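You operate a simulated robot arm through the tools that you are given. There is no shell and no other tool. Be economical: measure what you need, move in short steps, check, and stop when the job is done.

You are at the controls of a simulated robot arm. One attempt, no reset.

TASK
Plug the cream table's blue hose into N29 and run its cylinder rod out to 40 mm.
Fine: set and lock the rod stop, and plug in, before you turn the air on; leave it on; leave the dial and the other hoses.

The check looks at the end state, three seconds after you hand in, the way a careful person would. Anything else that was tipped, shoved, dropped, spilled or broken makes it a failure.

THE ROBOT
A 7-joint arm with a two-finger parallel gripper, fixed in place. Base frame: the origin is at the foot of the arm, x ahead of it, y to its left, z up; the work surface is at about z = 0.8. Units: m, degrees, N and s.
With the tool pointing down near the work surface it reaches from about 0.24 to 0.68 m from the base axis. Its first joint turns from -66.0 to 66.0 degrees. Payload 2.4 kg.
The TCP is the grasp point between the finger pads, 0.03 m short of the fingertips. In the tool frame z runs along the fingers and y along their closing line. Largest opening 0.094 m; finger width 0.028, thickness 0.01; the body of the gripper, 0.05 by 0.096 m, starts 0.055 m behind the TCP.
Orientation is told as [roll, pitch, yaw] about the base's x, y, z axes, in that order, counted from this pose: with the fingers straight down and closing along the base's y, the tool's x points along the base's -x, its y along +y and its z along -z.

THE INTERFACE
- The arm moves only by the tool jog_arm. Its argument "series" is one flat list of numbers, 7 for each row, row after row: the shift along the tool's x, y, z in m, then the turn, a rotation vector about the tool's x, y, z in rad, then the finger opening in m, from 0 to 0.094. In form: [dx, dy, dz, ax, ay, az, claw, dx, dy, dz, ax, ay, az, claw, ...]. A call has 1 to 8 rows; each row is the pose to reach, as a shift and turn from the pose commanded when the call began, along the tool's axes at that moment. A row lasts 0.2 s, in which the tool goes at most 0.05 m and 8.6 degrees; a call with a longer step from one row to the next is refused whole, and so is a gripper value outside its range. Where a pose cannot be reached the arm comes as near as it can. A force on the tool above 40 N (or 10 N above the force at the start of the call, whichever is more), or a blocked arm, ends the call early, and 0.2 s more pass. Each finger travels about 0.153 m/s and halts on what it meets, pressing with about 44 N; the grip force reading is that of the motor and also rises with nothing between the fingers. The clock runs only during rows and for 0.2 s after the last one: add rows that repeat a pose to give the fingers time. It gives the time, the measured TCP pose, the force on the tool (base axes), the opening and the grip force at its end, in the units of the frame above (readings bear some noise), with the torque about the TCP (base axes, N m) and any sound that the robot's microphone picked up.
- Cameras (640 x 400 px; columns grow to the right, rows downward): "scene" is fixed at [0.05, 0.4888, 1.4408]; the picture's right is [-0.60, -0.80, 0.00], its down [-0.48, 0.36, -0.80] and it looks along [0.64, -0.49, -0.60] (base axes); focal length 338 px, centre (320, 200). "wrist" rides on the gripper at [0.076, 0.014, -0.102] in the tool frame; the picture's right is [-0.18, 0.98, 0.00], its down [-0.75, -0.14, -0.64] and it looks along [-0.63, -0.12, 0.77] (tool axes); focal length 243 px, centre (320, 200). There is no depth. A picture from a camera that has moved, and an enlarged one, comes with that camera's place and axes in the base frame and with its lens.
- grab_frame(camera): a new picture of that camera. It takes no simulated time.
- enlarge(camera, box): a new picture of the part [left, top, right, bottom] of that camera's present view, enlarged. It takes no simulated time.
- close_job(): hands the job in; it is judged then, once.

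Work in short steps. Places have to be worked out from the pictures, the camera data and where the tool is seen: move nearer, look again, correct. Check each grasp and each placing, and mend what went wrong. You have 120 turns and 84 pictures in all, those below and enlarged ones among them. Open the gripper and draw the arm clear of the work before you hand the job in, unless the task says otherwise; then end with one line.

The tools are called by a JSON object that holds its "api" and its "payload". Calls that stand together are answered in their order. jog_arm: Moves the arm, as the interface text tells. Its arguments: {"type":"object","properties":{"series":{"type":"array","items":{"type":"number"}}},"required":["series"]} The other tools are called the same way: grab_frame (camera) takes a picture; enlarge (camera, box) takes an enlarged picture of a part of a camera's view; close_job () hands the job in.

At the start:

```text
time_s: 0.0
position: [0.4085, 0.0758, 1.1028]
ee_rot: [0.0, 0.0, 0.0]
ft_force: [0.5, -1.0, -0.1]
wrist_torque: [0.02, 0.01, 0.01]
finger_gap: 0.0941
gripper_force: 0.1
```

scene: 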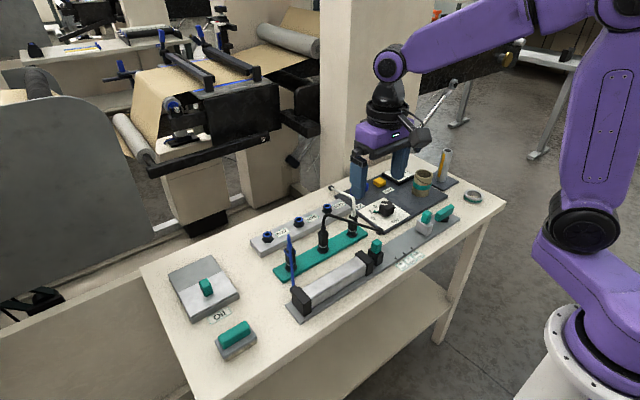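
wrist: 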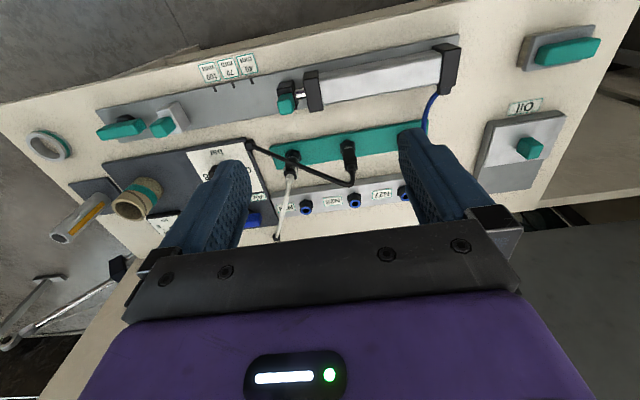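

I start by looking closer at the table in both views.

{"api": "enlarge", "payload": {"camera": "scene", "box": [240, 180, 400, 280]}}

{"api": "enlarge", "payload": {"camera": "scene", "box": [280, 200, 480, 325]}}

{"api": "enlarge", "payload": {"camera": "wrist", "box": [240, 110, 440, 235]}}

{"api": "enlarge", "payload": {"camera": "wrist", "box": [80, 30, 320, 180]}}

{"api": "enlarge", "payload": {"camera": "scene", "box": [150, 240, 310, 360]}}

```text
4.00 times, centred on (320, 230) of scene
camera zoom: at [0.05, 0.4888, 1.4408], right [-0.6, -0.8, 0.0], down [-0.48, 0.36, -0.8], along [0.64, -0.49, -0.6], focal length 1352 px, centre (320, 80)
```

zoom: 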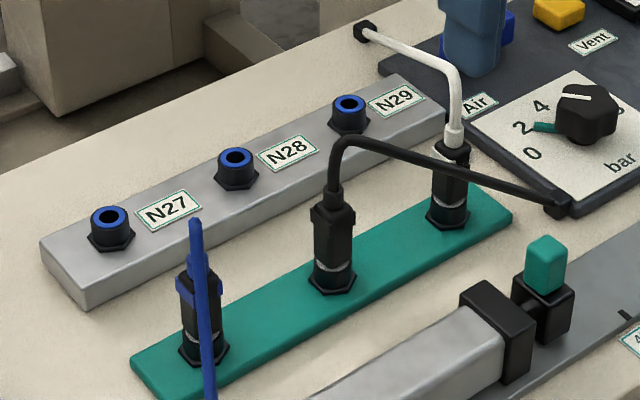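

```text
3.20 times, centred on (380, 262) of scene
camera zoom: at [0.05, 0.4888, 1.4408], right [-0.6, -0.8, 0.0], down [-0.48, 0.36, -0.8], along [0.64, -0.49, -0.6], focal length 1082 px, centre (128, 0)
```

zoom: 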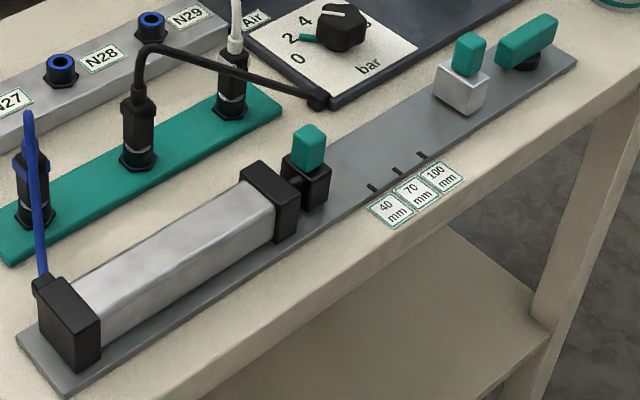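

```text
3.20 times, centred on (340, 172) of wrist
camera zoom: at [0.3318, 0.0898, 1.2049], right [0.18, 0.98, 0.0], down [0.75, -0.14, 0.64], along [0.63, -0.12, -0.77], focal length 776 px, centre (256, 288)
```

zoom: 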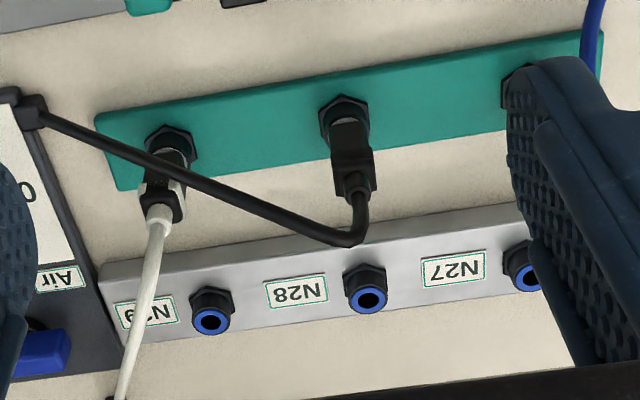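

```text
2.67 times, centred on (200, 105) of wrist
camera zoom: at [0.3318, 0.0898, 1.2049], right [0.18, 0.98, 0.0], down [0.75, -0.14, 0.64], along [0.63, -0.12, -0.77], focal length 647 px, centre (640, 453)
```

zoom: 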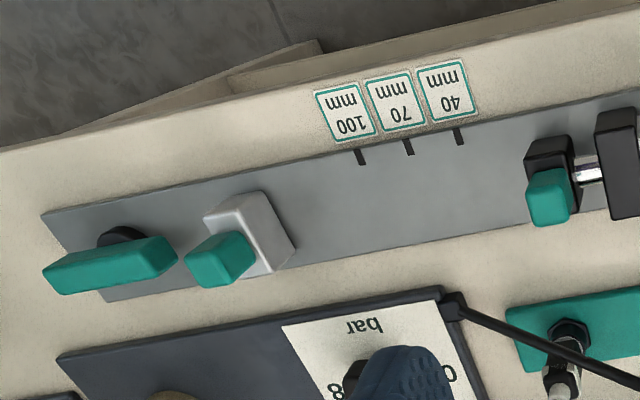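

```text
3.33 times, centred on (230, 300) of scene
camera zoom: at [0.05, 0.4888, 1.4408], right [-0.6, -0.8, 0.0], down [-0.48, 0.36, -0.8], along [0.64, -0.49, -0.6], focal length 1127 px, centre (620, -133)
```

zoom: 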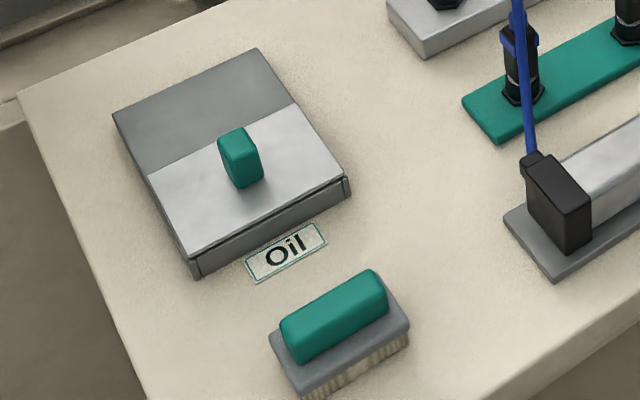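

The rail runs along -y at x≈0.437, with the stop near y≈-0.17 and the 40/70/100 marks near y≈-0.03/-0.06/-0.09. I'm moving the arm high over the stop and lever for a closer look.

{"api": "jog_arm", "payload": {"series": [0.02, -0.04, 0.02, 0, 0, 0, 0.094, 0.04, -0.08, 0.04, 0, 0, 0, 0.094, 0.06, -0.11, 0.06, 0, 0, 0, 0.094, 0.08, -0.14, 0.08, 0, 0, 0, 0.094, 0.1, -0.17, 0.1, 0, 0, 0, 0.094, 0.1, -0.2, 0.12, 0, 0, 0, 0.094, 0.1, -0.22, 0.14, 0, 0, 0, 0.094]}}

{"api": "grab_frame", "payload": {"camera": "wrist"}}

{"api": "grab_frame", "payload": {"camera": "scene"}}

```text
time_s: 1.6
position: [0.3081, -0.1449, 0.9632]
ee_rot: [0.0, 0.0, 0.1]
ft_force: [-0.3, 0.4, -0.1]
wrist_torque: [0.0, 0.0, -0.01]
finger_gap: 0.094
gripper_force: 0.0
```

```text
76 pictures are left
camera wrist: at [0.2316, -0.1306, 1.0648], right [0.18, 0.98, 0.0], down [0.75, -0.14, 0.64], along [0.63, -0.12, -0.77], focal length 243 px, centre (320, 200)
```

wrist: 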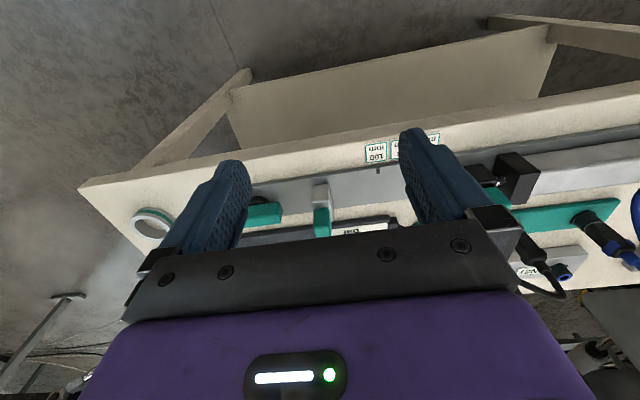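

```text
75 pictures are left
```

scene: 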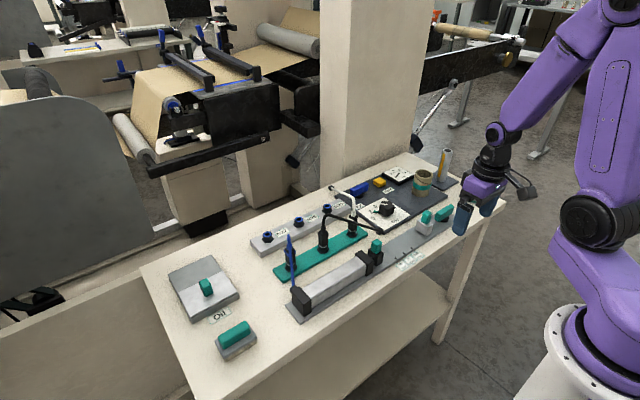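

The scene view is now clear, so I enlarge the air panel, the stop and the rod head.

{"api": "enlarge", "payload": {"camera": "scene", "box": [325, 140, 485, 240]}}

{"api": "enlarge", "payload": {"camera": "scene", "box": [350, 195, 462, 265]}}

{"api": "enlarge", "payload": {"camera": "wrist", "box": [230, 130, 430, 255]}}

```text
4.00 times, centred on (405, 190) of scene
camera zoom: at [0.0499, 0.4888, 1.4408], right [-0.6, -0.8, 0.0], down [-0.48, 0.36, -0.8], along [0.64, -0.49, -0.6], focal length 1352 px, centre (-20, 240)
```

zoom: 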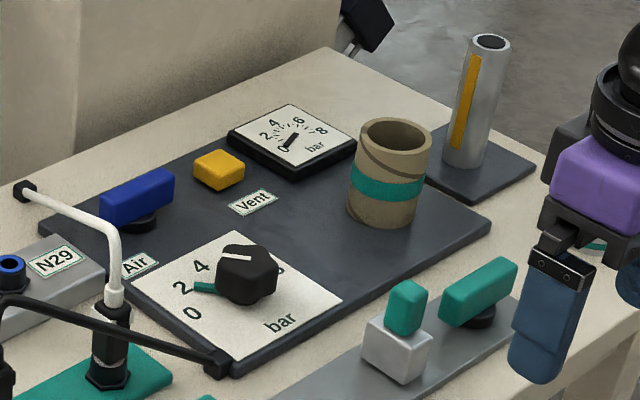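

```text
5.71 times, centred on (406, 230) of scene
camera zoom: at [0.0499, 0.4888, 1.4408], right [-0.6, -0.8, 0.0], down [-0.48, 0.36, -0.8], along [0.64, -0.49, -0.6], focal length 1932 px, centre (-171, 29)
```

zoom: 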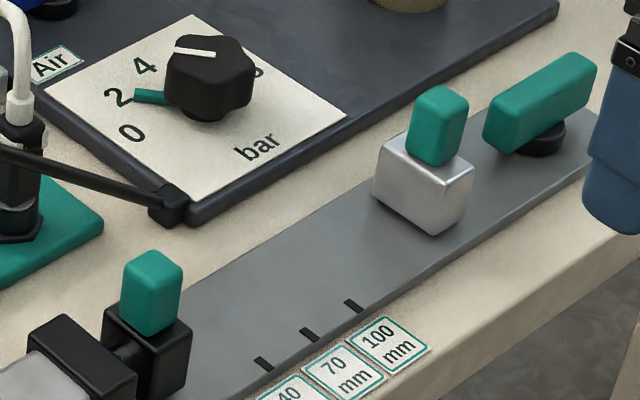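

```text
3.20 times, centred on (330, 192) of wrist
camera zoom: at [0.2316, -0.1306, 1.0648], right [0.18, 0.98, 0.0], down [0.75, -0.14, 0.64], along [0.63, -0.12, -0.77], focal length 776 px, centre (288, 224)
```

zoom: 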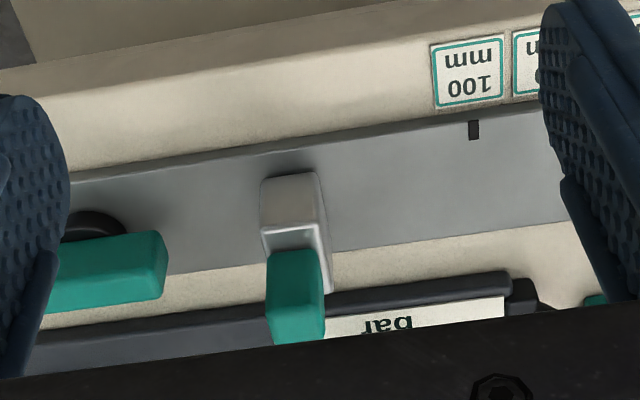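

The stop's green handle is near (0.44, -0.172, 0.85). I'm moving above it, with the fingertips still clear, to refine the alignment.

{"api": "jog_arm", "payload": {"series": [-0.04, -0.01, 0.01, 0, 0, 0, 0.094, -0.08, -0.02, 0.02, 0, 0, 0, 0.094, -0.12, -0.027, 0.03, 0, 0, 0, 0.094, -0.132, -0.027, 0.043, 0, 0, 0, 0.094]}}

{"api": "grab_frame", "payload": {"camera": "wrist"}}

{"api": "enlarge", "payload": {"camera": "scene", "box": [380, 170, 476, 230]}}

```text
time_s: 2.6
position: [0.4401, -0.1742, 0.9184]
ee_rot: [0.1, 0.0, 0.0]
ft_force: [0.1, -0.3, -0.5]
wrist_torque: [-0.02, -0.03, 0.03]
finger_gap: 0.094
gripper_force: 0.0
```

```text
71 pictures are left
camera wrist: at [0.3636, -0.1583, 1.0212], right [0.18, 0.98, 0.0], down [0.75, -0.14, 0.64], along [0.63, -0.12, -0.77], focal length 243 px, centre (320, 200)
```

wrist: 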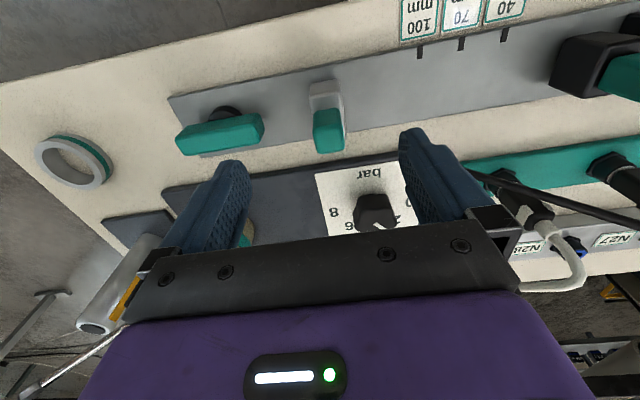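

```text
6.67 times, centred on (428, 200) of scene
camera zoom: at [0.05, 0.4888, 1.4408], right [-0.6, -0.8, 0.0], down [-0.48, 0.36, -0.8], along [0.64, -0.49, -0.6], focal length 2254 px, centre (-400, 200)
```

zoom: 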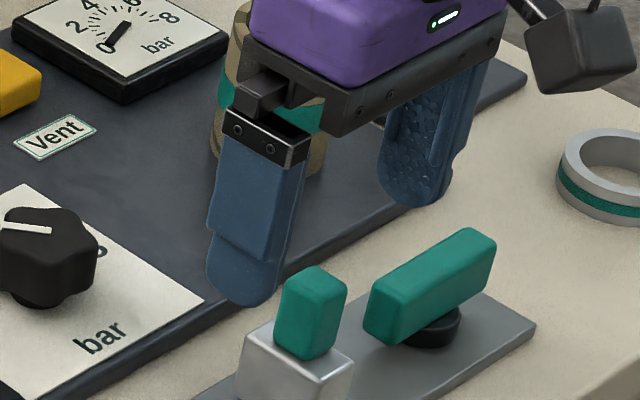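

I need the handle's edges precisely, so I enlarge the wrist view.

{"api": "enlarge", "payload": {"camera": "wrist", "box": [264, 70, 392, 150]}}

{"api": "enlarge", "payload": {"camera": "wrist", "box": [160, 75, 360, 200]}}

```text
5.00 times, centred on (328, 110) of wrist
camera zoom: at [0.3636, -0.1583, 1.0212], right [0.18, 0.98, 0.0], down [0.75, -0.14, 0.64], along [0.63, -0.12, -0.77], focal length 1213 px, centre (280, 650)
```

zoom: 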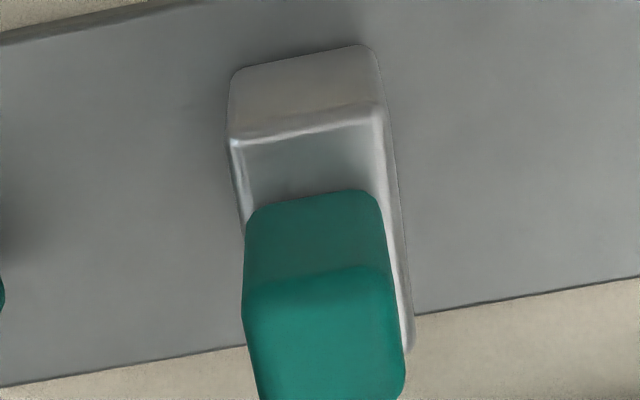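

```text
3.20 times, centred on (260, 138) of wrist
camera zoom: at [0.3636, -0.1583, 1.0212], right [0.18, 0.98, 0.0], down [0.75, -0.14, 0.64], along [0.63, -0.12, -0.77], focal length 776 px, centre (512, 400)
```

zoom: 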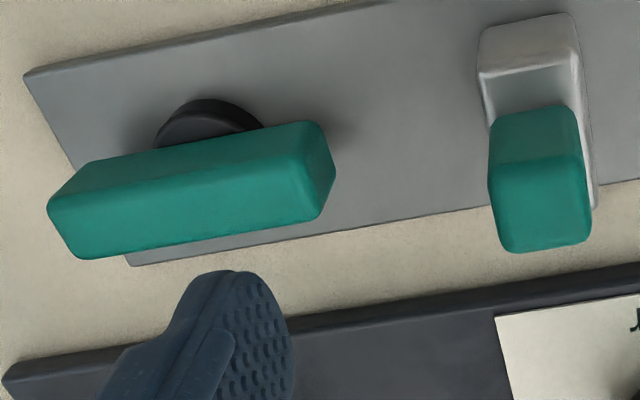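

Handle centre is about (0.437, -0.1655), spanning z 0.8425 to 0.870. I descend with the tips just above the block top and close.

{"api": "jog_arm", "payload": {"series": [0.003, 0.0085, 0.02, 0, 0, 0, 0.06, 0.003, 0.0085, 0.041, 0, 0, 0, 0.06, 0.003, 0.0085, 0.041, 0, 0, 0, 0.015, 0.003, 0.0085, 0.041, 0, 0, 0, 0.01, 0.003, 0.0085, 0.041, 0, 0, 0, 0.01]}}

{"api": "grab_frame", "payload": {"camera": "wrist"}}

{"api": "enlarge", "payload": {"camera": "scene", "box": [350, 185, 478, 265]}}

```text
time_s: 3.8
position: [0.438, -0.1637, 0.8781]
ee_rot: [0.0, 0.0, 0.0]
ft_force: [-1.7, 0.1, 2.7]
wrist_torque: [-0.01, -0.19, -0.12]
finger_gap: 0.0243
gripper_force: 45.1
```

```text
67 pictures are left
camera wrist: at [0.3601, -0.1494, 0.9804], right [0.18, 0.98, 0.0], down [0.75, -0.14, 0.64], along [0.63, -0.12, -0.77], focal length 243 px, centre (320, 200)
```

wrist: 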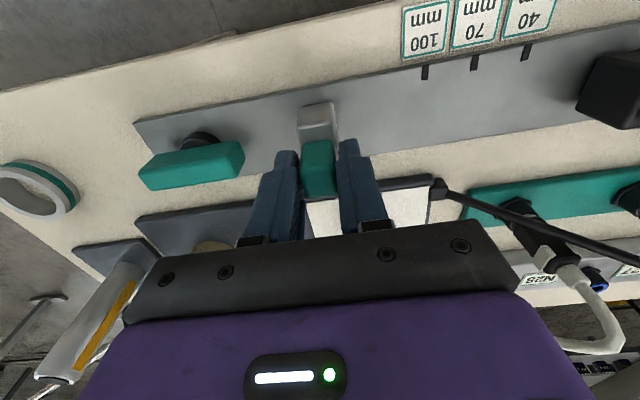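

```text
5.00 times, centred on (414, 225) of scene
camera zoom: at [0.0499, 0.4888, 1.4408], right [-0.6, -0.8, 0.0], down [-0.48, 0.36, -0.8], along [0.64, -0.49, -0.6], focal length 1690 px, centre (-150, 75)
```

zoom: 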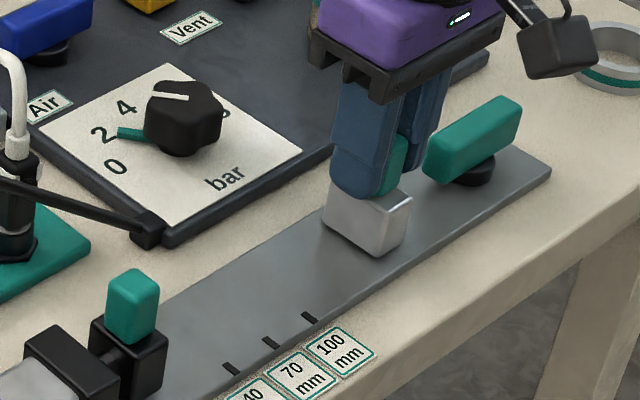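

The handle is gripped at a 24 mm gap. I try a gentle slide of the stop toward the cylinder.

{"api": "jog_arm", "payload": {"series": [0, 0.005, 0, 0, 0, 0, 0.01, 0, 0.015, 0, 0, 0, 0, 0.01, 0, 0.025, 0, 0, 0, 0, 0.01, 0, 0.04, 0, 0, 0, 0, 0.01, 0, 0.055, 0, 0, 0, 0, 0.01, 0, 0.07, 0, 0, 0, 0, 0.01, 0, 0.085, 0, 0, 0, 0, 0.01, 0, 0.095, 0, 0, 0, 0, 0.01]}}

{"api": "grab_frame", "payload": {"camera": "wrist"}}

{"api": "enlarge", "payload": {"camera": "scene", "box": [350, 185, 478, 265]}}

```text
time_s: 5.6
position: [0.4375, -0.0671, 0.8788]
ee_rot: [0.0, 0.1, 0.0]
ft_force: [-8.1, -1.1, -7.4]
wrist_torque: [0.04, 0.15, 0.07]
finger_gap: 0.0242
gripper_force: 45.0
```

```text
65 pictures are left
camera wrist: at [0.3603, -0.0537, 0.9807], right [0.18, 0.98, 0.0], down [0.76, -0.14, 0.64], along [0.63, -0.12, -0.77], focal length 243 px, centre (320, 200)
```

wrist: 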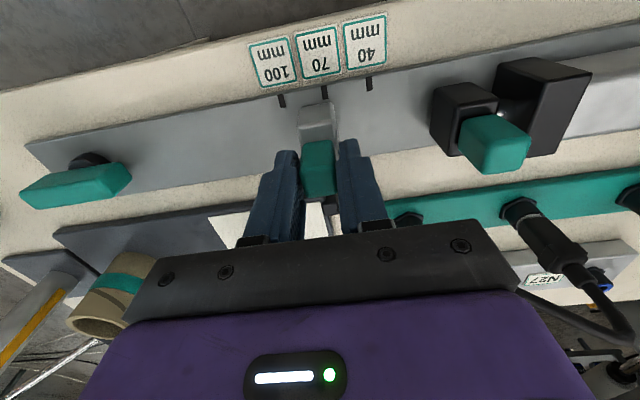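

```text
5.00 times, centred on (414, 225) of scene
camera zoom: at [0.0499, 0.4888, 1.4408], right [-0.6, -0.8, 0.0], down [-0.48, 0.36, -0.8], along [0.64, -0.49, -0.6], focal length 1690 px, centre (-150, 75)
```

zoom: 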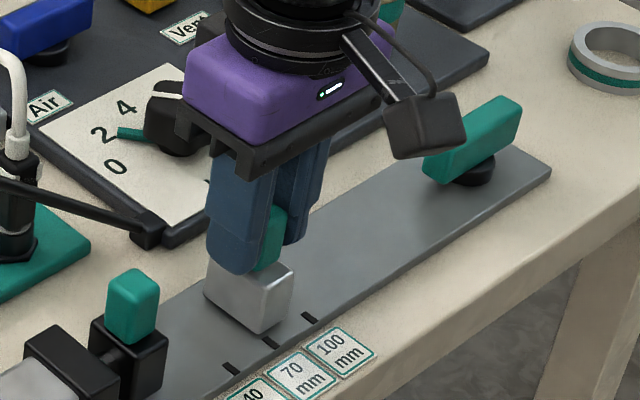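

It slides freely. I enlarge the wrist view to measure the rod head's front face against the marks and the stop face.

{"api": "enlarge", "payload": {"camera": "wrist", "box": [240, 50, 400, 150]}}

{"api": "enlarge", "payload": {"camera": "wrist", "box": [340, 50, 500, 150]}}

```text
4.00 times, centred on (320, 100) of wrist
camera zoom: at [0.3603, -0.0537, 0.9807], right [0.18, 0.98, 0.0], down [0.76, -0.14, 0.64], along [0.63, -0.12, -0.77], focal length 970 px, centre (320, 600)
```

zoom: 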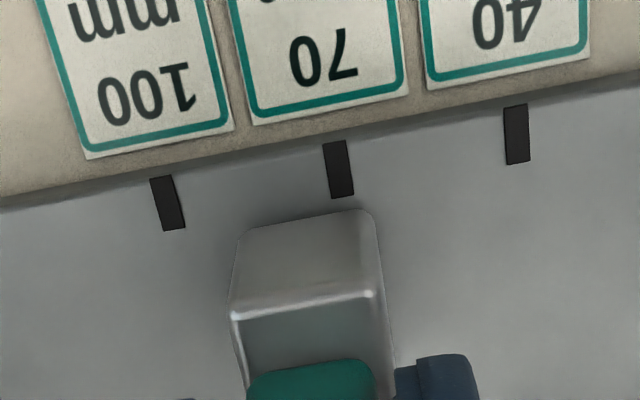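

```text
4.00 times, centred on (420, 100) of wrist
camera zoom: at [0.3603, -0.0537, 0.9807], right [0.18, 0.98, 0.0], down [0.76, -0.14, 0.64], along [0.63, -0.12, -0.77], focal length 970 px, centre (-80, 600)
```

zoom: 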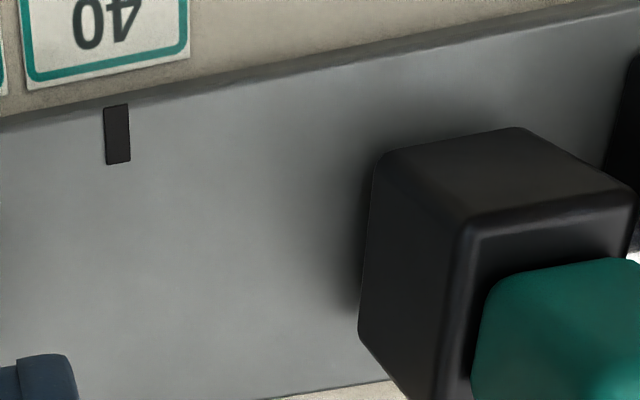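

The 40 mark is at y=-0.0303, the retracted rod face is near +0.010 and the stop face is near -0.0555. The stop needs another 0.0252 m.

{"api": "jog_arm", "payload": {"series": [0, 0.008, 0, 0, 0, 0, 0.01, 0, 0.016, 0, 0, 0, 0, 0.01, 0, 0.0225, 0, 0, 0, 0, 0.01, 0, 0.0252, 0, 0, 0, 0, 0.01, 0, 0.0252, 0, 0, 0, 0, 0.01]}}

{"api": "enlarge", "payload": {"camera": "wrist", "box": [240, 50, 400, 150]}}

```text
time_s: 6.8
position: [0.4369, -0.0427, 0.8786]
ee_rot: [0.0, 0.2, 0.1]
ft_force: [-10.6, 0.3, -19.3]
wrist_torque: [-0.03, 0.34, -0.02]
finger_gap: 0.0243
gripper_force: 45.7
```

```text
4.00 times, centred on (320, 100) of wrist
camera zoom: at [0.3603, -0.0282, 0.9807], right [0.18, 0.98, 0.0], down [0.76, -0.14, 0.64], along [0.63, -0.12, -0.77], focal length 970 px, centre (320, 600)
```

zoom: 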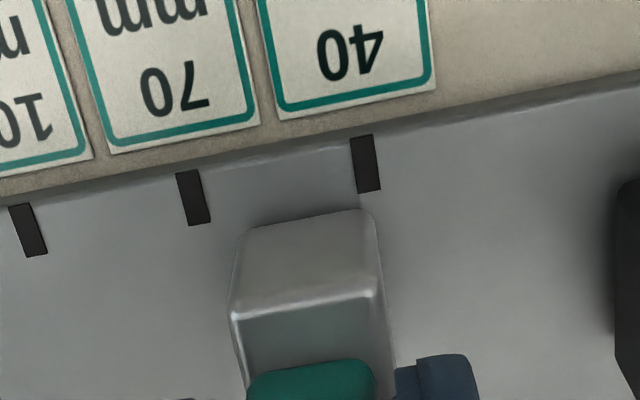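

The stop face lines up with the 40 mark. I release, lift straight up, then move over toward the lock lever.

{"api": "jog_arm", "payload": {"series": [0, 0, 0, 0, 0, 0, 0.045, 0, 0, 0, 0, 0, 0, 0.05, 0, 0, -0.03, 0, 0, 0, 0.05, 0, 0, -0.07, 0, 0, 0, 0.05]}}

{"api": "jog_arm", "payload": {"series": [0, -0.045, 0, 0, 0, 0.14, 0.06, 0, -0.09, 0, 0, 0, 0.28, 0.06, 0, -0.13, 0, 0, 0, 0.42, 0.06, 0, -0.17, 0, 0, 0, 0.56, 0.06, 0, -0.21, 0, 0, 0, 0.7, 0.06]}}

{"api": "enlarge", "payload": {"camera": "scene", "box": [350, 185, 478, 265]}}

{"api": "grab_frame", "payload": {"camera": "wrist"}}

```text
time_s: 7.8
position: [0.4368, -0.0435, 0.9482]
ee_rot: [0.0, 0.0, 0.2]
ft_force: [0.7, 0.8, 0.2]
wrist_torque: [0.01, -0.01, 0.01]
finger_gap: 0.0501
gripper_force: 0.1
```

```text
time_s: 9.0
position: [0.4363, -0.2547, 0.9497]
ee_rot: [0.0, 0.0, -40.2]
ft_force: [1.3, -0.1, 0.8]
wrist_torque: [0.02, -0.03, 0.02]
finger_gap: 0.0599
gripper_force: 0.1
```

```text
5.00 times, centred on (414, 225) of scene
camera zoom: at [0.0499, 0.4888, 1.4408], right [-0.6, -0.8, 0.0], down [-0.48, 0.36, -0.8], along [0.64, -0.49, -0.6], focal length 1690 px, centre (-150, 75)
```

zoom: 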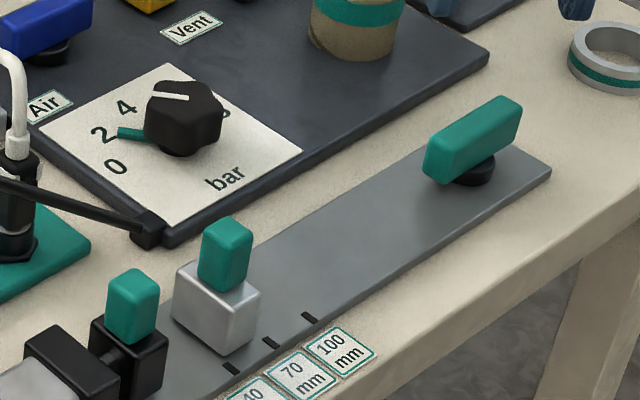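

```text
59 pictures are left
camera wrist: at [0.388, -0.1938, 1.0515], right [0.77, 0.63, 0.0], down [0.48, -0.59, 0.64], along [0.41, -0.5, -0.77], focal length 243 px, centre (320, 200)
```

wrist: 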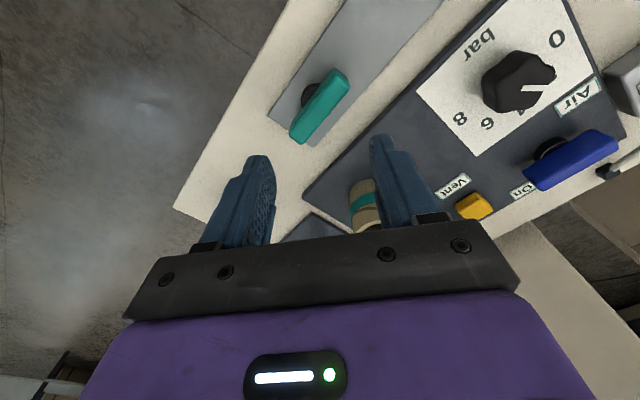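

There is an "On" label near the blue lever. I enlarge both levers.

{"api": "enlarge", "payload": {"camera": "wrist", "box": [430, 70, 640, 220]}}

{"api": "enlarge", "payload": {"camera": "wrist", "box": [240, 50, 400, 150]}}

```text
2.67 times, centred on (535, 145) of wrist
camera zoom: at [0.388, -0.1938, 1.0515], right [0.77, 0.63, 0.0], down [0.48, -0.59, 0.64], along [0.41, -0.5, -0.77], focal length 647 px, centre (-253, 347)
```

zoom: 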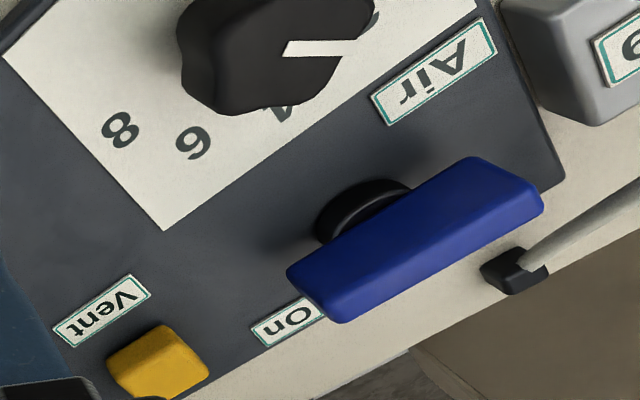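

```text
4.00 times, centred on (320, 100) of wrist
camera zoom: at [0.388, -0.1938, 1.0515], right [0.77, 0.63, 0.0], down [0.48, -0.59, 0.64], along [0.41, -0.5, -0.77], focal length 970 px, centre (320, 600)
```

zoom: 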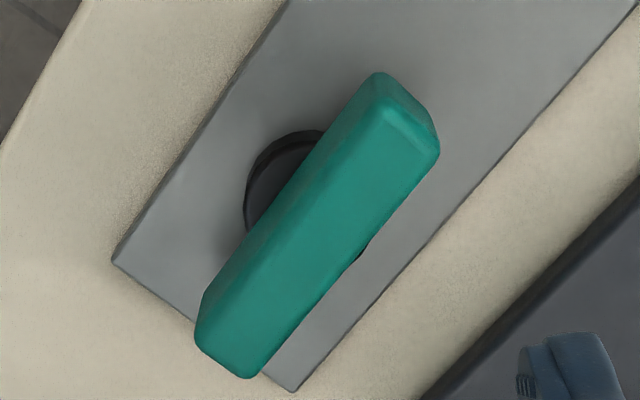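

The lock lever bar lies along y, centred on its pivot near (0.436, -0.2525), top z≈0.842. I finish turning to yaw -90 so the fingers close across it.

{"api": "jog_arm", "payload": {"series": [0, 0, 0, 0, 0, 0.145, 0.06, 0, 0, 0, 0, 0, 0.29, 0.06, 0, 0, 0, 0, 0, 0.435, 0.06, 0, 0, 0.01, 0, 0, 0.58, 0.06, 0, 0, 0.03, 0, 0, 0.725, 0.06, 0, 0, 0.05, 0, 0, 0.8708, 0.06]}}

{"api": "grab_frame", "payload": {"camera": "wrist"}}

```text
time_s: 10.4
position: [0.4371, -0.2535, 0.8986]
ee_rot: [0.0, 0.0, -90.0]
ft_force: [0.5, -0.1, -0.5]
wrist_torque: [0.0, 0.0, 0.02]
finger_gap: 0.06
gripper_force: 0.1
```

```text
56 pictures are left
camera wrist: at [0.4515, -0.1764, 1.001], right [0.98, -0.19, 0.0], down [-0.14, -0.75, 0.64], along [-0.12, -0.63, -0.77], focal length 243 px, centre (320, 200)
```

wrist: 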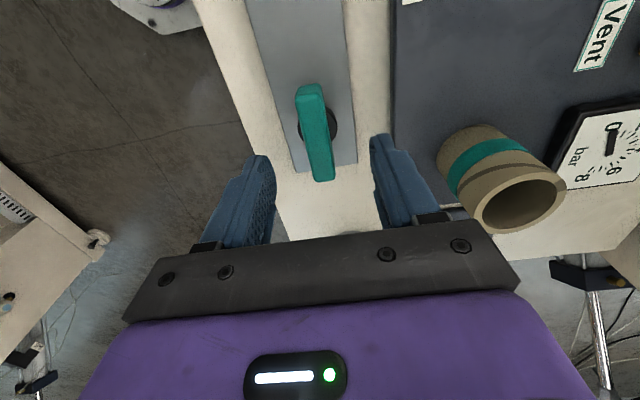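

Alignment looks right; I descend 50 mm and close on the bar.

{"api": "jog_arm", "payload": {"series": [0, 0, 0.03, 0, 0, 0, 0.06, 0, 0, 0.05, 0, 0, 0, 0.06, 0, 0, 0.05, 0, 0, 0, 0.02, 0, 0, 0.05, 0, 0, 0, 0.01, 0, 0, 0.05, 0, 0, 0, 0.01]}}

{"api": "grab_frame", "payload": {"camera": "wrist"}}

```text
time_s: 11.6
position: [0.4351, -0.2527, 0.8487]
ee_rot: [-0.3, 0.2, -90.1]
ft_force: [-22.6, -0.8, 7.4]
wrist_torque: [-0.13, 0.59, -0.09]
finger_gap: 0.0299
gripper_force: 45.3
```

```text
55 pictures are left
camera wrist: at [0.4498, -0.1764, 0.951], right [0.98, -0.19, -0.01], down [-0.14, -0.76, 0.64], along [-0.12, -0.63, -0.77], focal length 243 px, centre (320, 200)
```

wrist: 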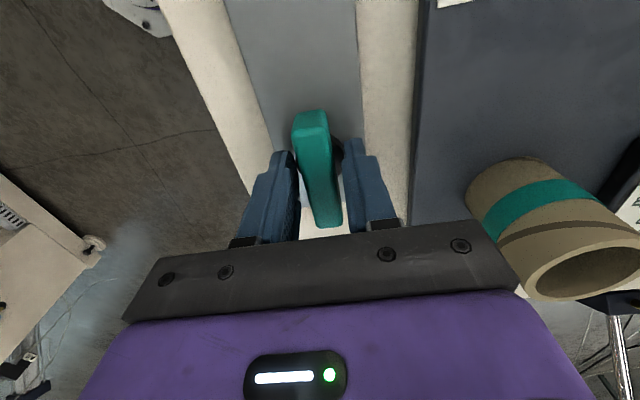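

A 30 mm gap suggests I've gripped the disc beneath the bar. I open, rise 13 mm and close again.

{"api": "jog_arm", "payload": {"series": [0, 0, 0, 0, 0, 0, 0.05, 0, 0, -0.013, 0, 0, 0, 0.05, 0, 0, -0.013, 0, 0, 0, 0.01, 0, 0, -0.013, 0, 0, 0, 0.01, 0, 0, -0.013, 0, 0, 0, 0.01]}}

{"api": "grab_frame", "payload": {"camera": "wrist"}}

{"api": "enlarge", "payload": {"camera": "scene", "box": [390, 165, 486, 225]}}

```text
time_s: 12.8
position: [0.4358, -0.2527, 0.8625]
ee_rot: [-0.3, 0.2, -90.0]
ft_force: [-27.2, -1.8, 10.7]
wrist_torque: [-0.15, 0.24, 0.32]
finger_gap: 0.0178
gripper_force: 45.0
```

```text
54 pictures are left
camera wrist: at [0.4498, -0.177, 0.9643], right [0.98, -0.18, -0.01], down [-0.14, -0.76, 0.64], along [-0.12, -0.63, -0.77], focal length 243 px, centre (320, 200)
```

wrist: 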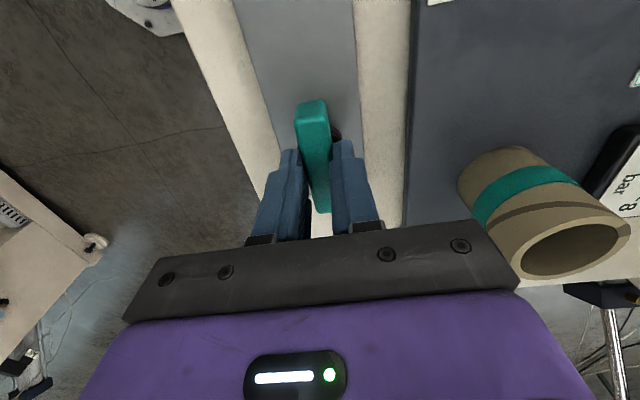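

```text
6.67 times, centred on (438, 195) of scene
camera zoom: at [0.0491, 0.4888, 1.4408], right [-0.6, -0.8, 0.0], down [-0.48, 0.36, -0.8], along [0.64, -0.49, -0.6], focal length 2254 px, centre (-467, 233)
```

zoom: 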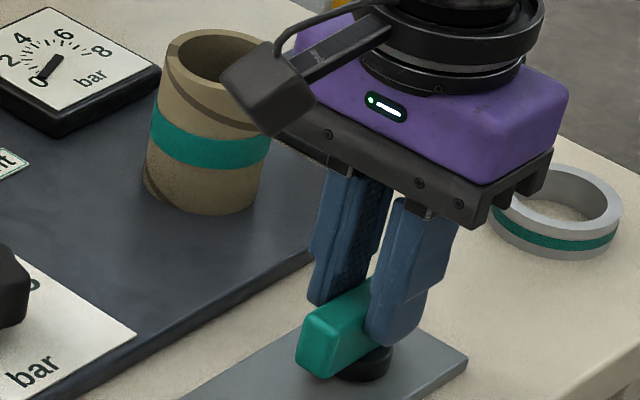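

The bar is now held at 18 mm. I relieve the sideways load by shifting 1.5 mm in -x and try a small counter-clockwise turn, watching the torque.

{"api": "jog_arm", "payload": {"series": [0, -0.0015, 0, 0, 0, 0, 0.01, 0, -0.0015, 0, 0, 0, -0.06, 0.01, 0, -0.0015, 0, 0, 0, -0.12, 0.01]}}

```text
time_s: 13.6
position: [0.4348, -0.2539, 0.8618]
ee_rot: [-0.1, 0.1, -83.0]
ft_force: [-21.0, -8.1, 8.3]
wrist_torque: [1.19, 0.59, -0.05]
finger_gap: 0.0176
gripper_force: 44.9
```

Yaw torque is small. I continue turning and look.

{"api": "jog_arm", "payload": {"series": [0, -0.001, 0, 0, 0, -0.1, 0.01, 0, -0.001, 0, 0, 0, -0.2, 0.01]}}

{"api": "grab_frame", "payload": {"camera": "wrist"}}

{"api": "enlarge", "payload": {"camera": "scene", "box": [390, 165, 486, 225]}}

```text
time_s: 14.2
position: [0.4339, -0.2538, 0.8619]
ee_rot: [0.1, 0.0, -71.6]
ft_force: [-17.9, -7.6, 9.0]
wrist_torque: [0.97, 0.76, -0.08]
finger_gap: 0.0179
gripper_force: 44.6
```

```text
52 pictures are left
camera wrist: at [0.4237, -0.1762, 0.9642], right [0.99, 0.14, 0.0], down [0.11, -0.76, 0.64], along [0.09, -0.64, -0.77], focal length 243 px, centre (320, 200)
```

wrist: 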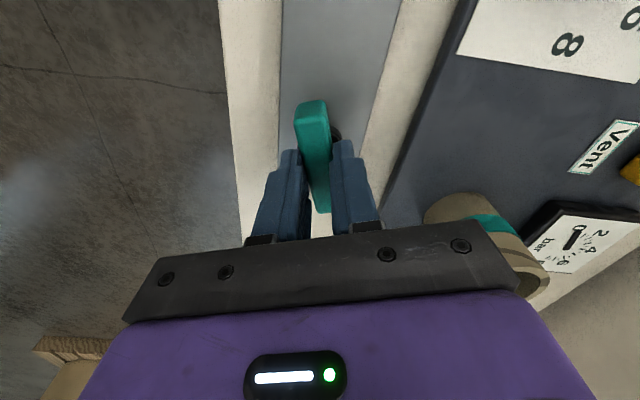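

```text
6.67 times, centred on (438, 195) of scene
camera zoom: at [0.0494, 0.4886, 1.4409], right [-0.6, -0.8, 0.0], down [-0.48, 0.36, -0.8], along [0.64, -0.49, -0.6], focal length 2254 px, centre (-467, 233)
```

zoom: 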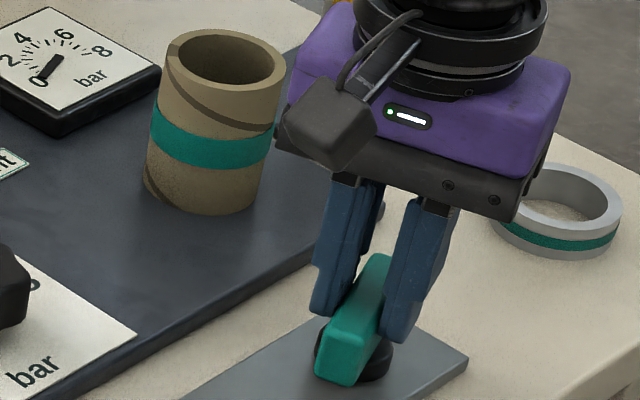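

The lever turns counter-clockwise with the grip. I continue in steps.

{"api": "jog_arm", "payload": {"series": [0, 0, 0, 0, 0, -0.13, 0.01, 0, 0, 0, 0, 0, -0.26, 0.01, 0, 0, 0, 0, 0, -0.39, 0.01, 0, 0, 0, 0, 0, -0.52, 0.01, 0, 0, 0, 0, 0, -0.65, 0.01]}}

```text
time_s: 15.4
position: [0.4341, -0.2532, 0.8617]
ee_rot: [0.0, 0.1, -34.5]
ft_force: [-28.4, -9.4, 16.3]
wrist_torque: [-0.5, 0.26, -0.08]
finger_gap: 0.0178
gripper_force: 45.6
```

Still free; I trim the position to relieve side load and turn further to yaw 0.

{"api": "jog_arm", "payload": {"series": [0.001, -0.0012, 0, 0, 0, 0, 0.01, 0.001, -0.0012, 0, 0, 0, -0.13, 0.01, 0.001, -0.0012, 0, 0, 0, -0.26, 0.01, 0.001, -0.0012, 0, 0, 0, -0.39, 0.01, 0.001, -0.0012, 0, 0, 0, -0.5, 0.01, 0.001, -0.0012, 0, 0, 0, -0.6, 0.01]}}

{"api": "enlarge", "payload": {"camera": "scene", "box": [390, 165, 486, 225]}}

```text
time_s: 16.8
position: [0.433, -0.2538, 0.8624]
ee_rot: [0.0, -0.1, 0.0]
ft_force: [-12.5, -17.7, 9.1]
wrist_torque: [-0.36, 1.33, -0.13]
finger_gap: 0.0176
gripper_force: 44.4
```

```text
6.67 times, centred on (438, 195) of scene
camera zoom: at [0.0496, 0.4884, 1.4409], right [-0.6, -0.8, 0.0], down [-0.48, 0.36, -0.8], along [0.64, -0.49, -0.6], focal length 2254 px, centre (-467, 233)
```

zoom: 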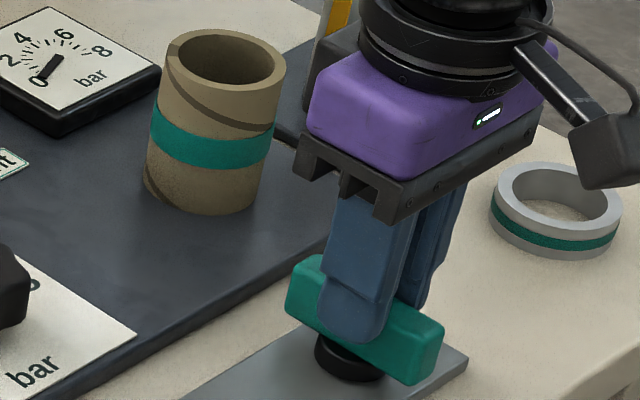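

It's turned 90°. I test for an end stop with another few degrees.

{"api": "jog_arm", "payload": {"series": [0, 0, 0, 0, 0, -0.05, 0.01, 0, 0, 0, 0, 0, -0.1, 0.01]}}

```text
time_s: 17.4
position: [0.4331, -0.2549, 0.8633]
ee_rot: [-0.1, -0.1, 5.5]
ft_force: [-7.5, -13.0, 2.2]
wrist_torque: [0.1, -0.44, -1.75]
finger_gap: 0.0206
gripper_force: 44.7
```

There's a definite end stop at 90°. I release, lift, and go back over the stop handle to test the lock.

{"api": "jog_arm", "payload": {"series": [0, 0, 0, 0, 0, 0.1, 0.01, 0, 0, 0, 0, 0, 0.1, 0.045, 0, 0, 0, 0, 0, 0.1, 0.06, 0, 0, -0.04, 0, 0, 0.1, 0.06, 0, 0, -0.07, 0, 0, 0.1, 0.06]}}

{"api": "jog_arm", "payload": {"series": [0, 0.045, 0, 0, 0, 0, 0.06, 0, 0.09, 0, 0, 0, 0, 0.06, 0, 0.135, 0, 0, 0, 0, 0.06, 0, 0.18, 0, 0, 0, 0, 0.06, -0.004, 0.2115, 0, 0, 0, 0, 0.06, -0.004, 0.2115, 0, 0, 0, 0, 0.06]}}

{"api": "enlarge", "payload": {"camera": "scene", "box": [350, 185, 478, 265]}}

```text
time_s: 18.6
position: [0.4331, -0.2533, 0.9311]
ee_rot: [0.1, 0.0, 0.0]
ft_force: [0.2, -0.8, 0.0]
wrist_torque: [-0.02, -0.02, 0.0]
finger_gap: 0.0602
gripper_force: 0.1
```

```text
time_s: 20.0
position: [0.438, -0.0419, 0.9317]
ee_rot: [0.0, -0.1, 0.0]
ft_force: [0.6, 0.5, 0.1]
wrist_torque: [0.03, -0.01, 0.02]
finger_gap: 0.0602
gripper_force: 0.0
```

```text
5.00 times, centred on (414, 225) of scene
camera zoom: at [0.0499, 0.4888, 1.4408], right [-0.6, -0.8, 0.0], down [-0.48, 0.36, -0.8], along [0.64, -0.49, -0.6], focal length 1690 px, centre (-150, 75)
```

zoom: 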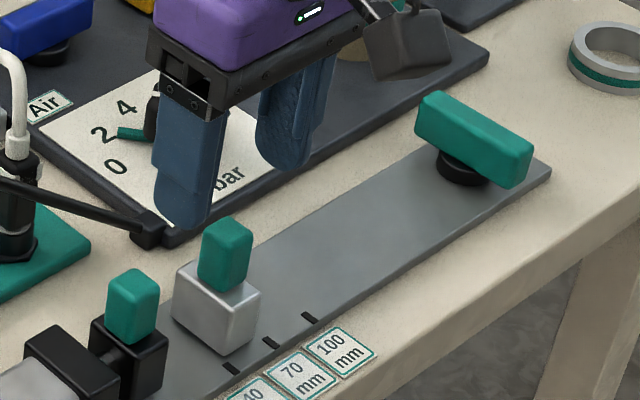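

I grip the stop handle and tug lightly toward -y to check the lock.

{"api": "jog_arm", "payload": {"series": [0, 0, 0.03, 0, 0, 0, 0.06, 0, 0, 0.053, 0, 0, 0, 0.06, 0, 0, 0.053, 0, 0, 0, 0.015, 0, 0, 0.053, 0, 0, 0, 0.01, 0, 0, 0.053, 0, 0, 0, 0.01]}}

{"api": "jog_arm", "payload": {"series": [0, -0.001, 0, 0, 0, 0, 0.01, 0, -0.002, 0, 0, 0, 0, 0.01]}}

```text
time_s: 21.2
position: [0.4375, -0.0425, 0.8773]
ee_rot: [0.1, -0.1, -0.1]
ft_force: [-1.9, -3.2, -3.9]
wrist_torque: [-0.01, -0.47, -0.03]
finger_gap: 0.0243
gripper_force: 44.7
```

```text
time_s: 21.8
position: [0.4387, -0.0423, 0.8766]
ee_rot: [0.0, 0.0, 0.2]
ft_force: [2.4, 9.6, -18.8]
wrist_torque: [0.02, -0.97, -0.31]
finger_gap: 0.0242
gripper_force: 45.1
```

The force rose 13 N with no motion, so it's holding. I tug once more, then return, release and inspect.

{"api": "jog_arm", "payload": {"series": [0, -0.001, 0, 0, 0, 0, 0.01, 0, -0.002, 0, 0, 0, 0, 0.01]}}

{"api": "enlarge", "payload": {"camera": "wrist", "box": [240, 50, 400, 150]}}

```text
time_s: 22.4
position: [0.4378, -0.0419, 0.8776]
ee_rot: [0.0, 0.0, 0.3]
ft_force: [3.9, 2.7, -5.1]
wrist_torque: [0.01, 0.66, -0.02]
finger_gap: 0.0243
gripper_force: 45.3
stopped in row 2: the force on the tool passed its limit at 41 N (the readings are from after the stop); the commanded pose is now the measured one
```

```text
4.00 times, centred on (320, 100) of wrist
camera zoom: at [0.3612, -0.0289, 0.9801], right [0.18, 0.98, 0.0], down [0.75, -0.14, 0.64], along [0.63, -0.11, -0.77], focal length 970 px, centre (320, 600)
```

zoom: 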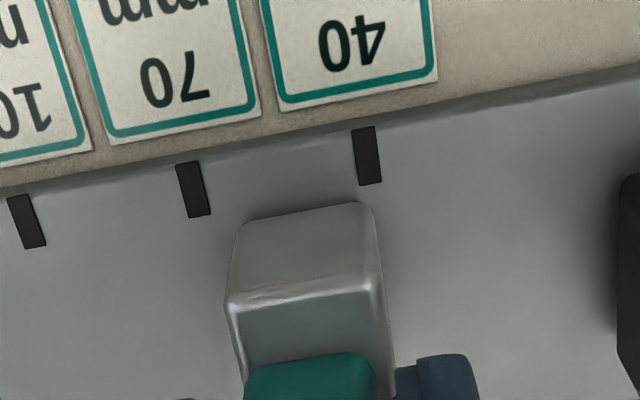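

The stop is locked at 40. I release, lift, and move high toward the hose manifold to survey it.

{"api": "jog_arm", "payload": {"series": [0, 0, 0, 0, 0, 0, 0.045, 0, 0, 0, 0, 0, 0, 0.06, 0, 0, -0.04, 0, 0, 0, 0.06, 0, 0, -0.085, 0, 0, 0, 0.06, 0, 0, -0.13, 0, 0, 0, 0.06, 0, 0, -0.17, 0, 0, 0, 0.06]}}

{"api": "jog_arm", "payload": {"series": [0.01, 0.04, 0, 0, 0, 0, 0.06, 0.015, 0.08, 0, 0, 0, 0, 0.06, 0.015, 0.12, 0, 0, 0, 0, 0.06, 0.015, 0.16, 0, 0, 0, 0, 0.06, 0.015, 0.2, 0, 0, 0, 0, 0.06]}}

{"api": "grab_frame", "payload": {"camera": "wrist"}}

{"api": "grab_frame", "payload": {"camera": "scene"}}

```text
time_s: 23.8
position: [0.4363, -0.0421, 1.0483]
ee_rot: [0.0, 0.0, 0.3]
ft_force: [-0.1, 0.9, 0.3]
wrist_torque: [-0.03, -0.01, -0.02]
finger_gap: 0.0599
gripper_force: 0.0
```

```text
time_s: 25.0
position: [0.4213, 0.1579, 1.047]
ee_rot: [0.1, 0.0, 0.2]
ft_force: [1.0, 0.0, 0.6]
wrist_torque: [-0.03, 0.01, -0.01]
finger_gap: 0.06
gripper_force: 0.3
```

```text
47 pictures are left
camera wrist: at [0.3451, 0.1723, 1.1498], right [0.18, 0.98, 0.0], down [0.75, -0.14, 0.64], along [0.63, -0.12, -0.77], focal length 243 px, centre (320, 200)
```

wrist: 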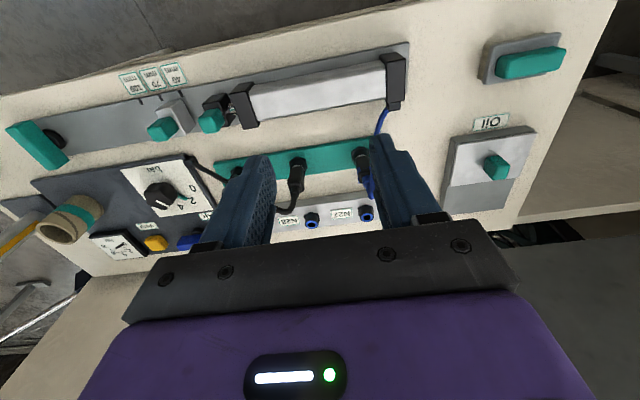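

```text
46 pictures are left
```

scene: 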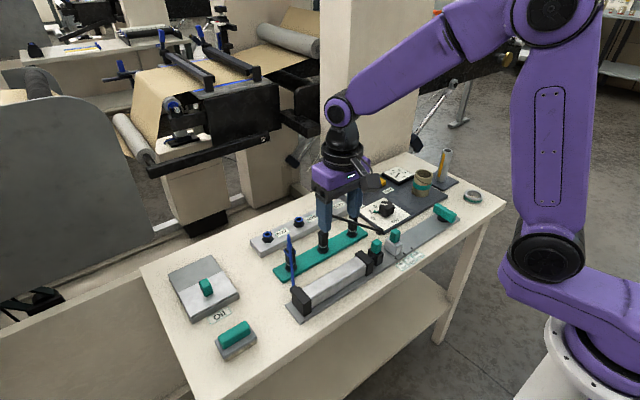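

I enlarge both views around the blue plug.

{"api": "enlarge", "payload": {"camera": "wrist", "box": [300, 90, 428, 240]}}

{"api": "enlarge", "payload": {"camera": "scene", "box": [255, 220, 335, 320]}}

```text
2.67 times, centred on (364, 165) of wrist
camera zoom: at [0.3451, 0.1723, 1.1498], right [0.18, 0.98, 0.0], down [0.75, -0.14, 0.64], along [0.63, -0.12, -0.77], focal length 647 px, centre (203, 293)
```

zoom: 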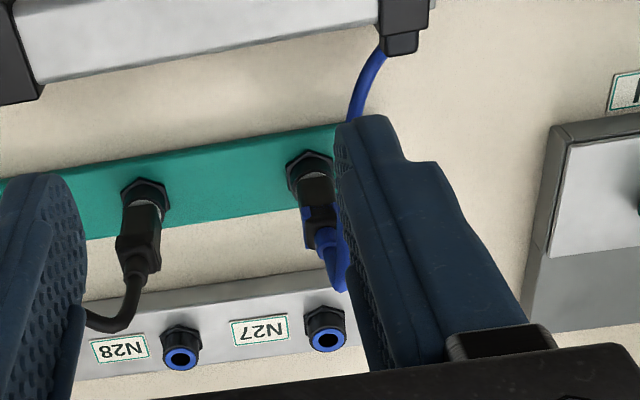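

```text
4.00 times, centred on (295, 270) of scene
camera zoom: at [0.05, 0.4888, 1.4408], right [-0.6, -0.8, 0.0], down [-0.48, 0.36, -0.8], along [0.64, -0.49, -0.6], focal length 1352 px, centre (420, -80)
```

zoom: 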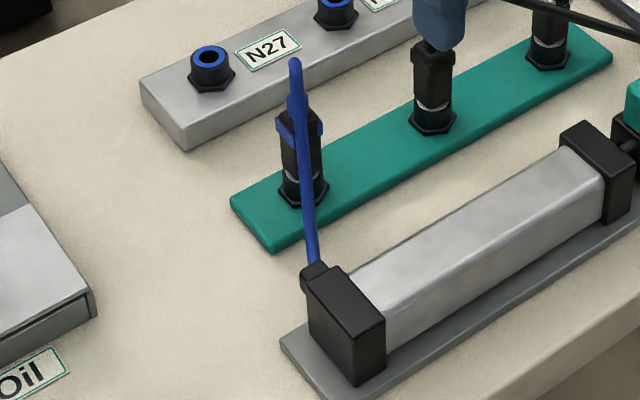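

Plug axis is about (0.541, 0.201), body z≈0.83–0.88, hose apex ≈0.91. I move above it at z≈1.0 for an accurate look.

{"api": "jog_arm", "payload": {"series": [-0.04, 0.015, 0.01, 0, 0, 0, 0.06, -0.08, 0.03, 0.02, 0, 0, 0, 0.06, -0.12, 0.043, 0.035, 0, 0, 0, 0.06, -0.12, 0.043, 0.047, 0, 0, 0, 0.06]}}

{"api": "enlarge", "payload": {"camera": "wrist", "box": [250, 80, 410, 230]}}

{"api": "enlarge", "payload": {"camera": "scene", "box": [240, 180, 340, 300]}}

```text
time_s: 26.0
position: [0.54, 0.2006, 1.0005]
ee_rot: [0.1, 0.1, 0.4]
ft_force: [0.3, 0.3, -0.8]
wrist_torque: [0.01, 0.01, -0.01]
finger_gap: 0.0598
gripper_force: 0.1
```

```text
2.67 times, centred on (330, 155) of wrist
camera zoom: at [0.465, 0.2146, 1.1031], right [0.18, 0.98, 0.0], down [0.75, -0.14, 0.64], along [0.63, -0.12, -0.77], focal length 647 px, centre (293, 320)
```

zoom: 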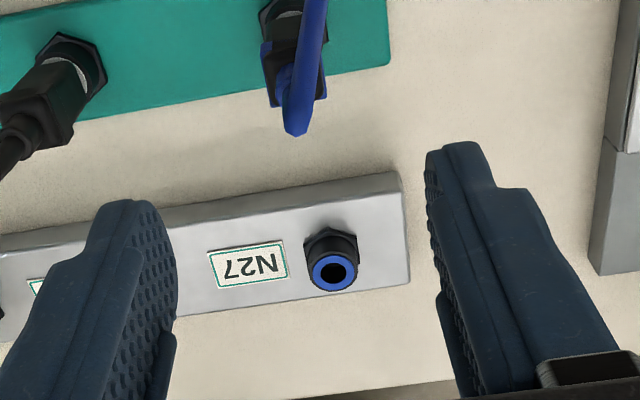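

```text
3.33 times, centred on (290, 240) of scene
camera zoom: at [0.05, 0.4888, 1.4408], right [-0.6, -0.8, 0.0], down [-0.48, 0.36, -0.8], along [0.64, -0.49, -0.6], focal length 1127 px, centre (420, 67)
```

zoom: 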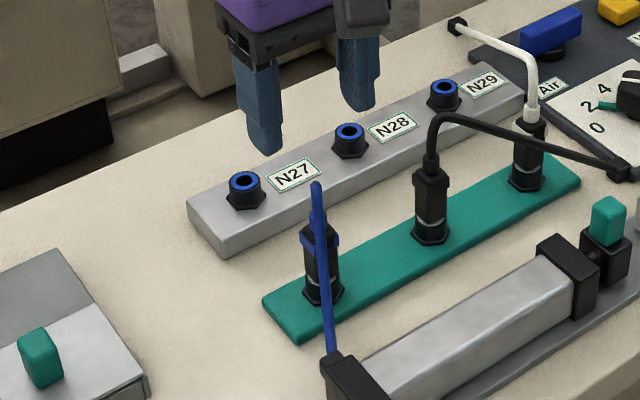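

Plug axis refined to (0.5415, 0.200); hose apex ≈0.926. I descend at yaw 0 (hose leaving through the open -x side) to TCP z≈0.884.

{"api": "jog_arm", "payload": {"series": [-0.0015, -0.0006, 0.03, 0, 0, 0, 0.06, -0.0015, -0.0006, 0.06, 0, 0, 0, 0.06, -0.0015, -0.0006, 0.09, 0, 0, 0, 0.06, -0.0015, -0.0006, 0.1165, 0, 0, 0, 0.06]}}

{"api": "grab_frame", "payload": {"camera": "wrist"}}

{"api": "enlarge", "payload": {"camera": "scene", "box": [240, 200, 340, 300]}}

```text
time_s: 27.0
position: [0.5423, 0.1986, 0.8841]
ee_rot: [0.0, 0.1, 0.2]
ft_force: [0.5, 0.0, -0.1]
wrist_torque: [0.03, 0.0, 0.0]
finger_gap: 0.0599
gripper_force: 0.1
```

```text
41 pictures are left
camera wrist: at [0.4662, 0.2132, 0.9867], right [0.18, 0.98, 0.0], down [0.76, -0.14, 0.64], along [0.63, -0.12, -0.77], focal length 243 px, centre (320, 200)
```

wrist: 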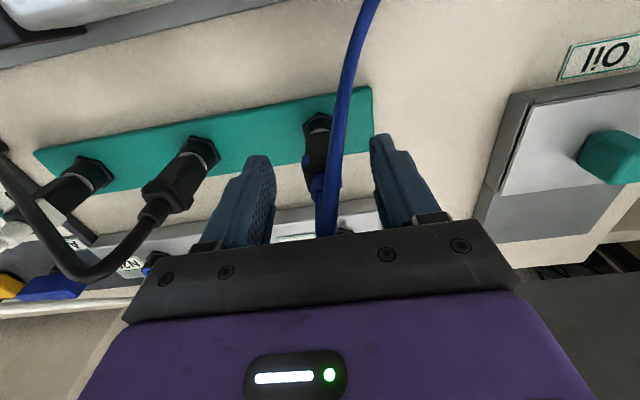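

```text
4.00 times, centred on (290, 250) of scene
camera zoom: at [0.05, 0.4888, 1.4408], right [-0.6, -0.8, 0.0], down [-0.48, 0.36, -0.8], along [0.64, -0.49, -0.6], focal length 1352 px, centre (440, 0)
```

zoom: 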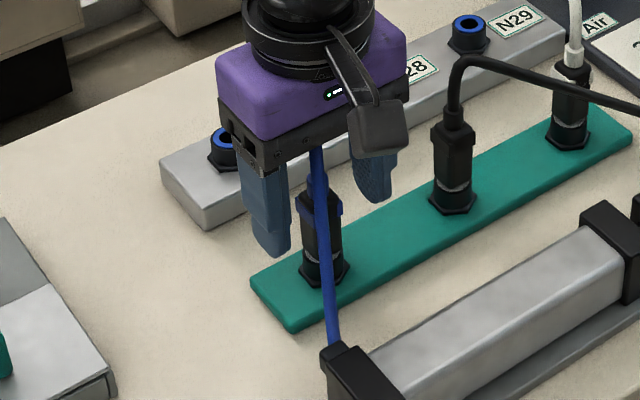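

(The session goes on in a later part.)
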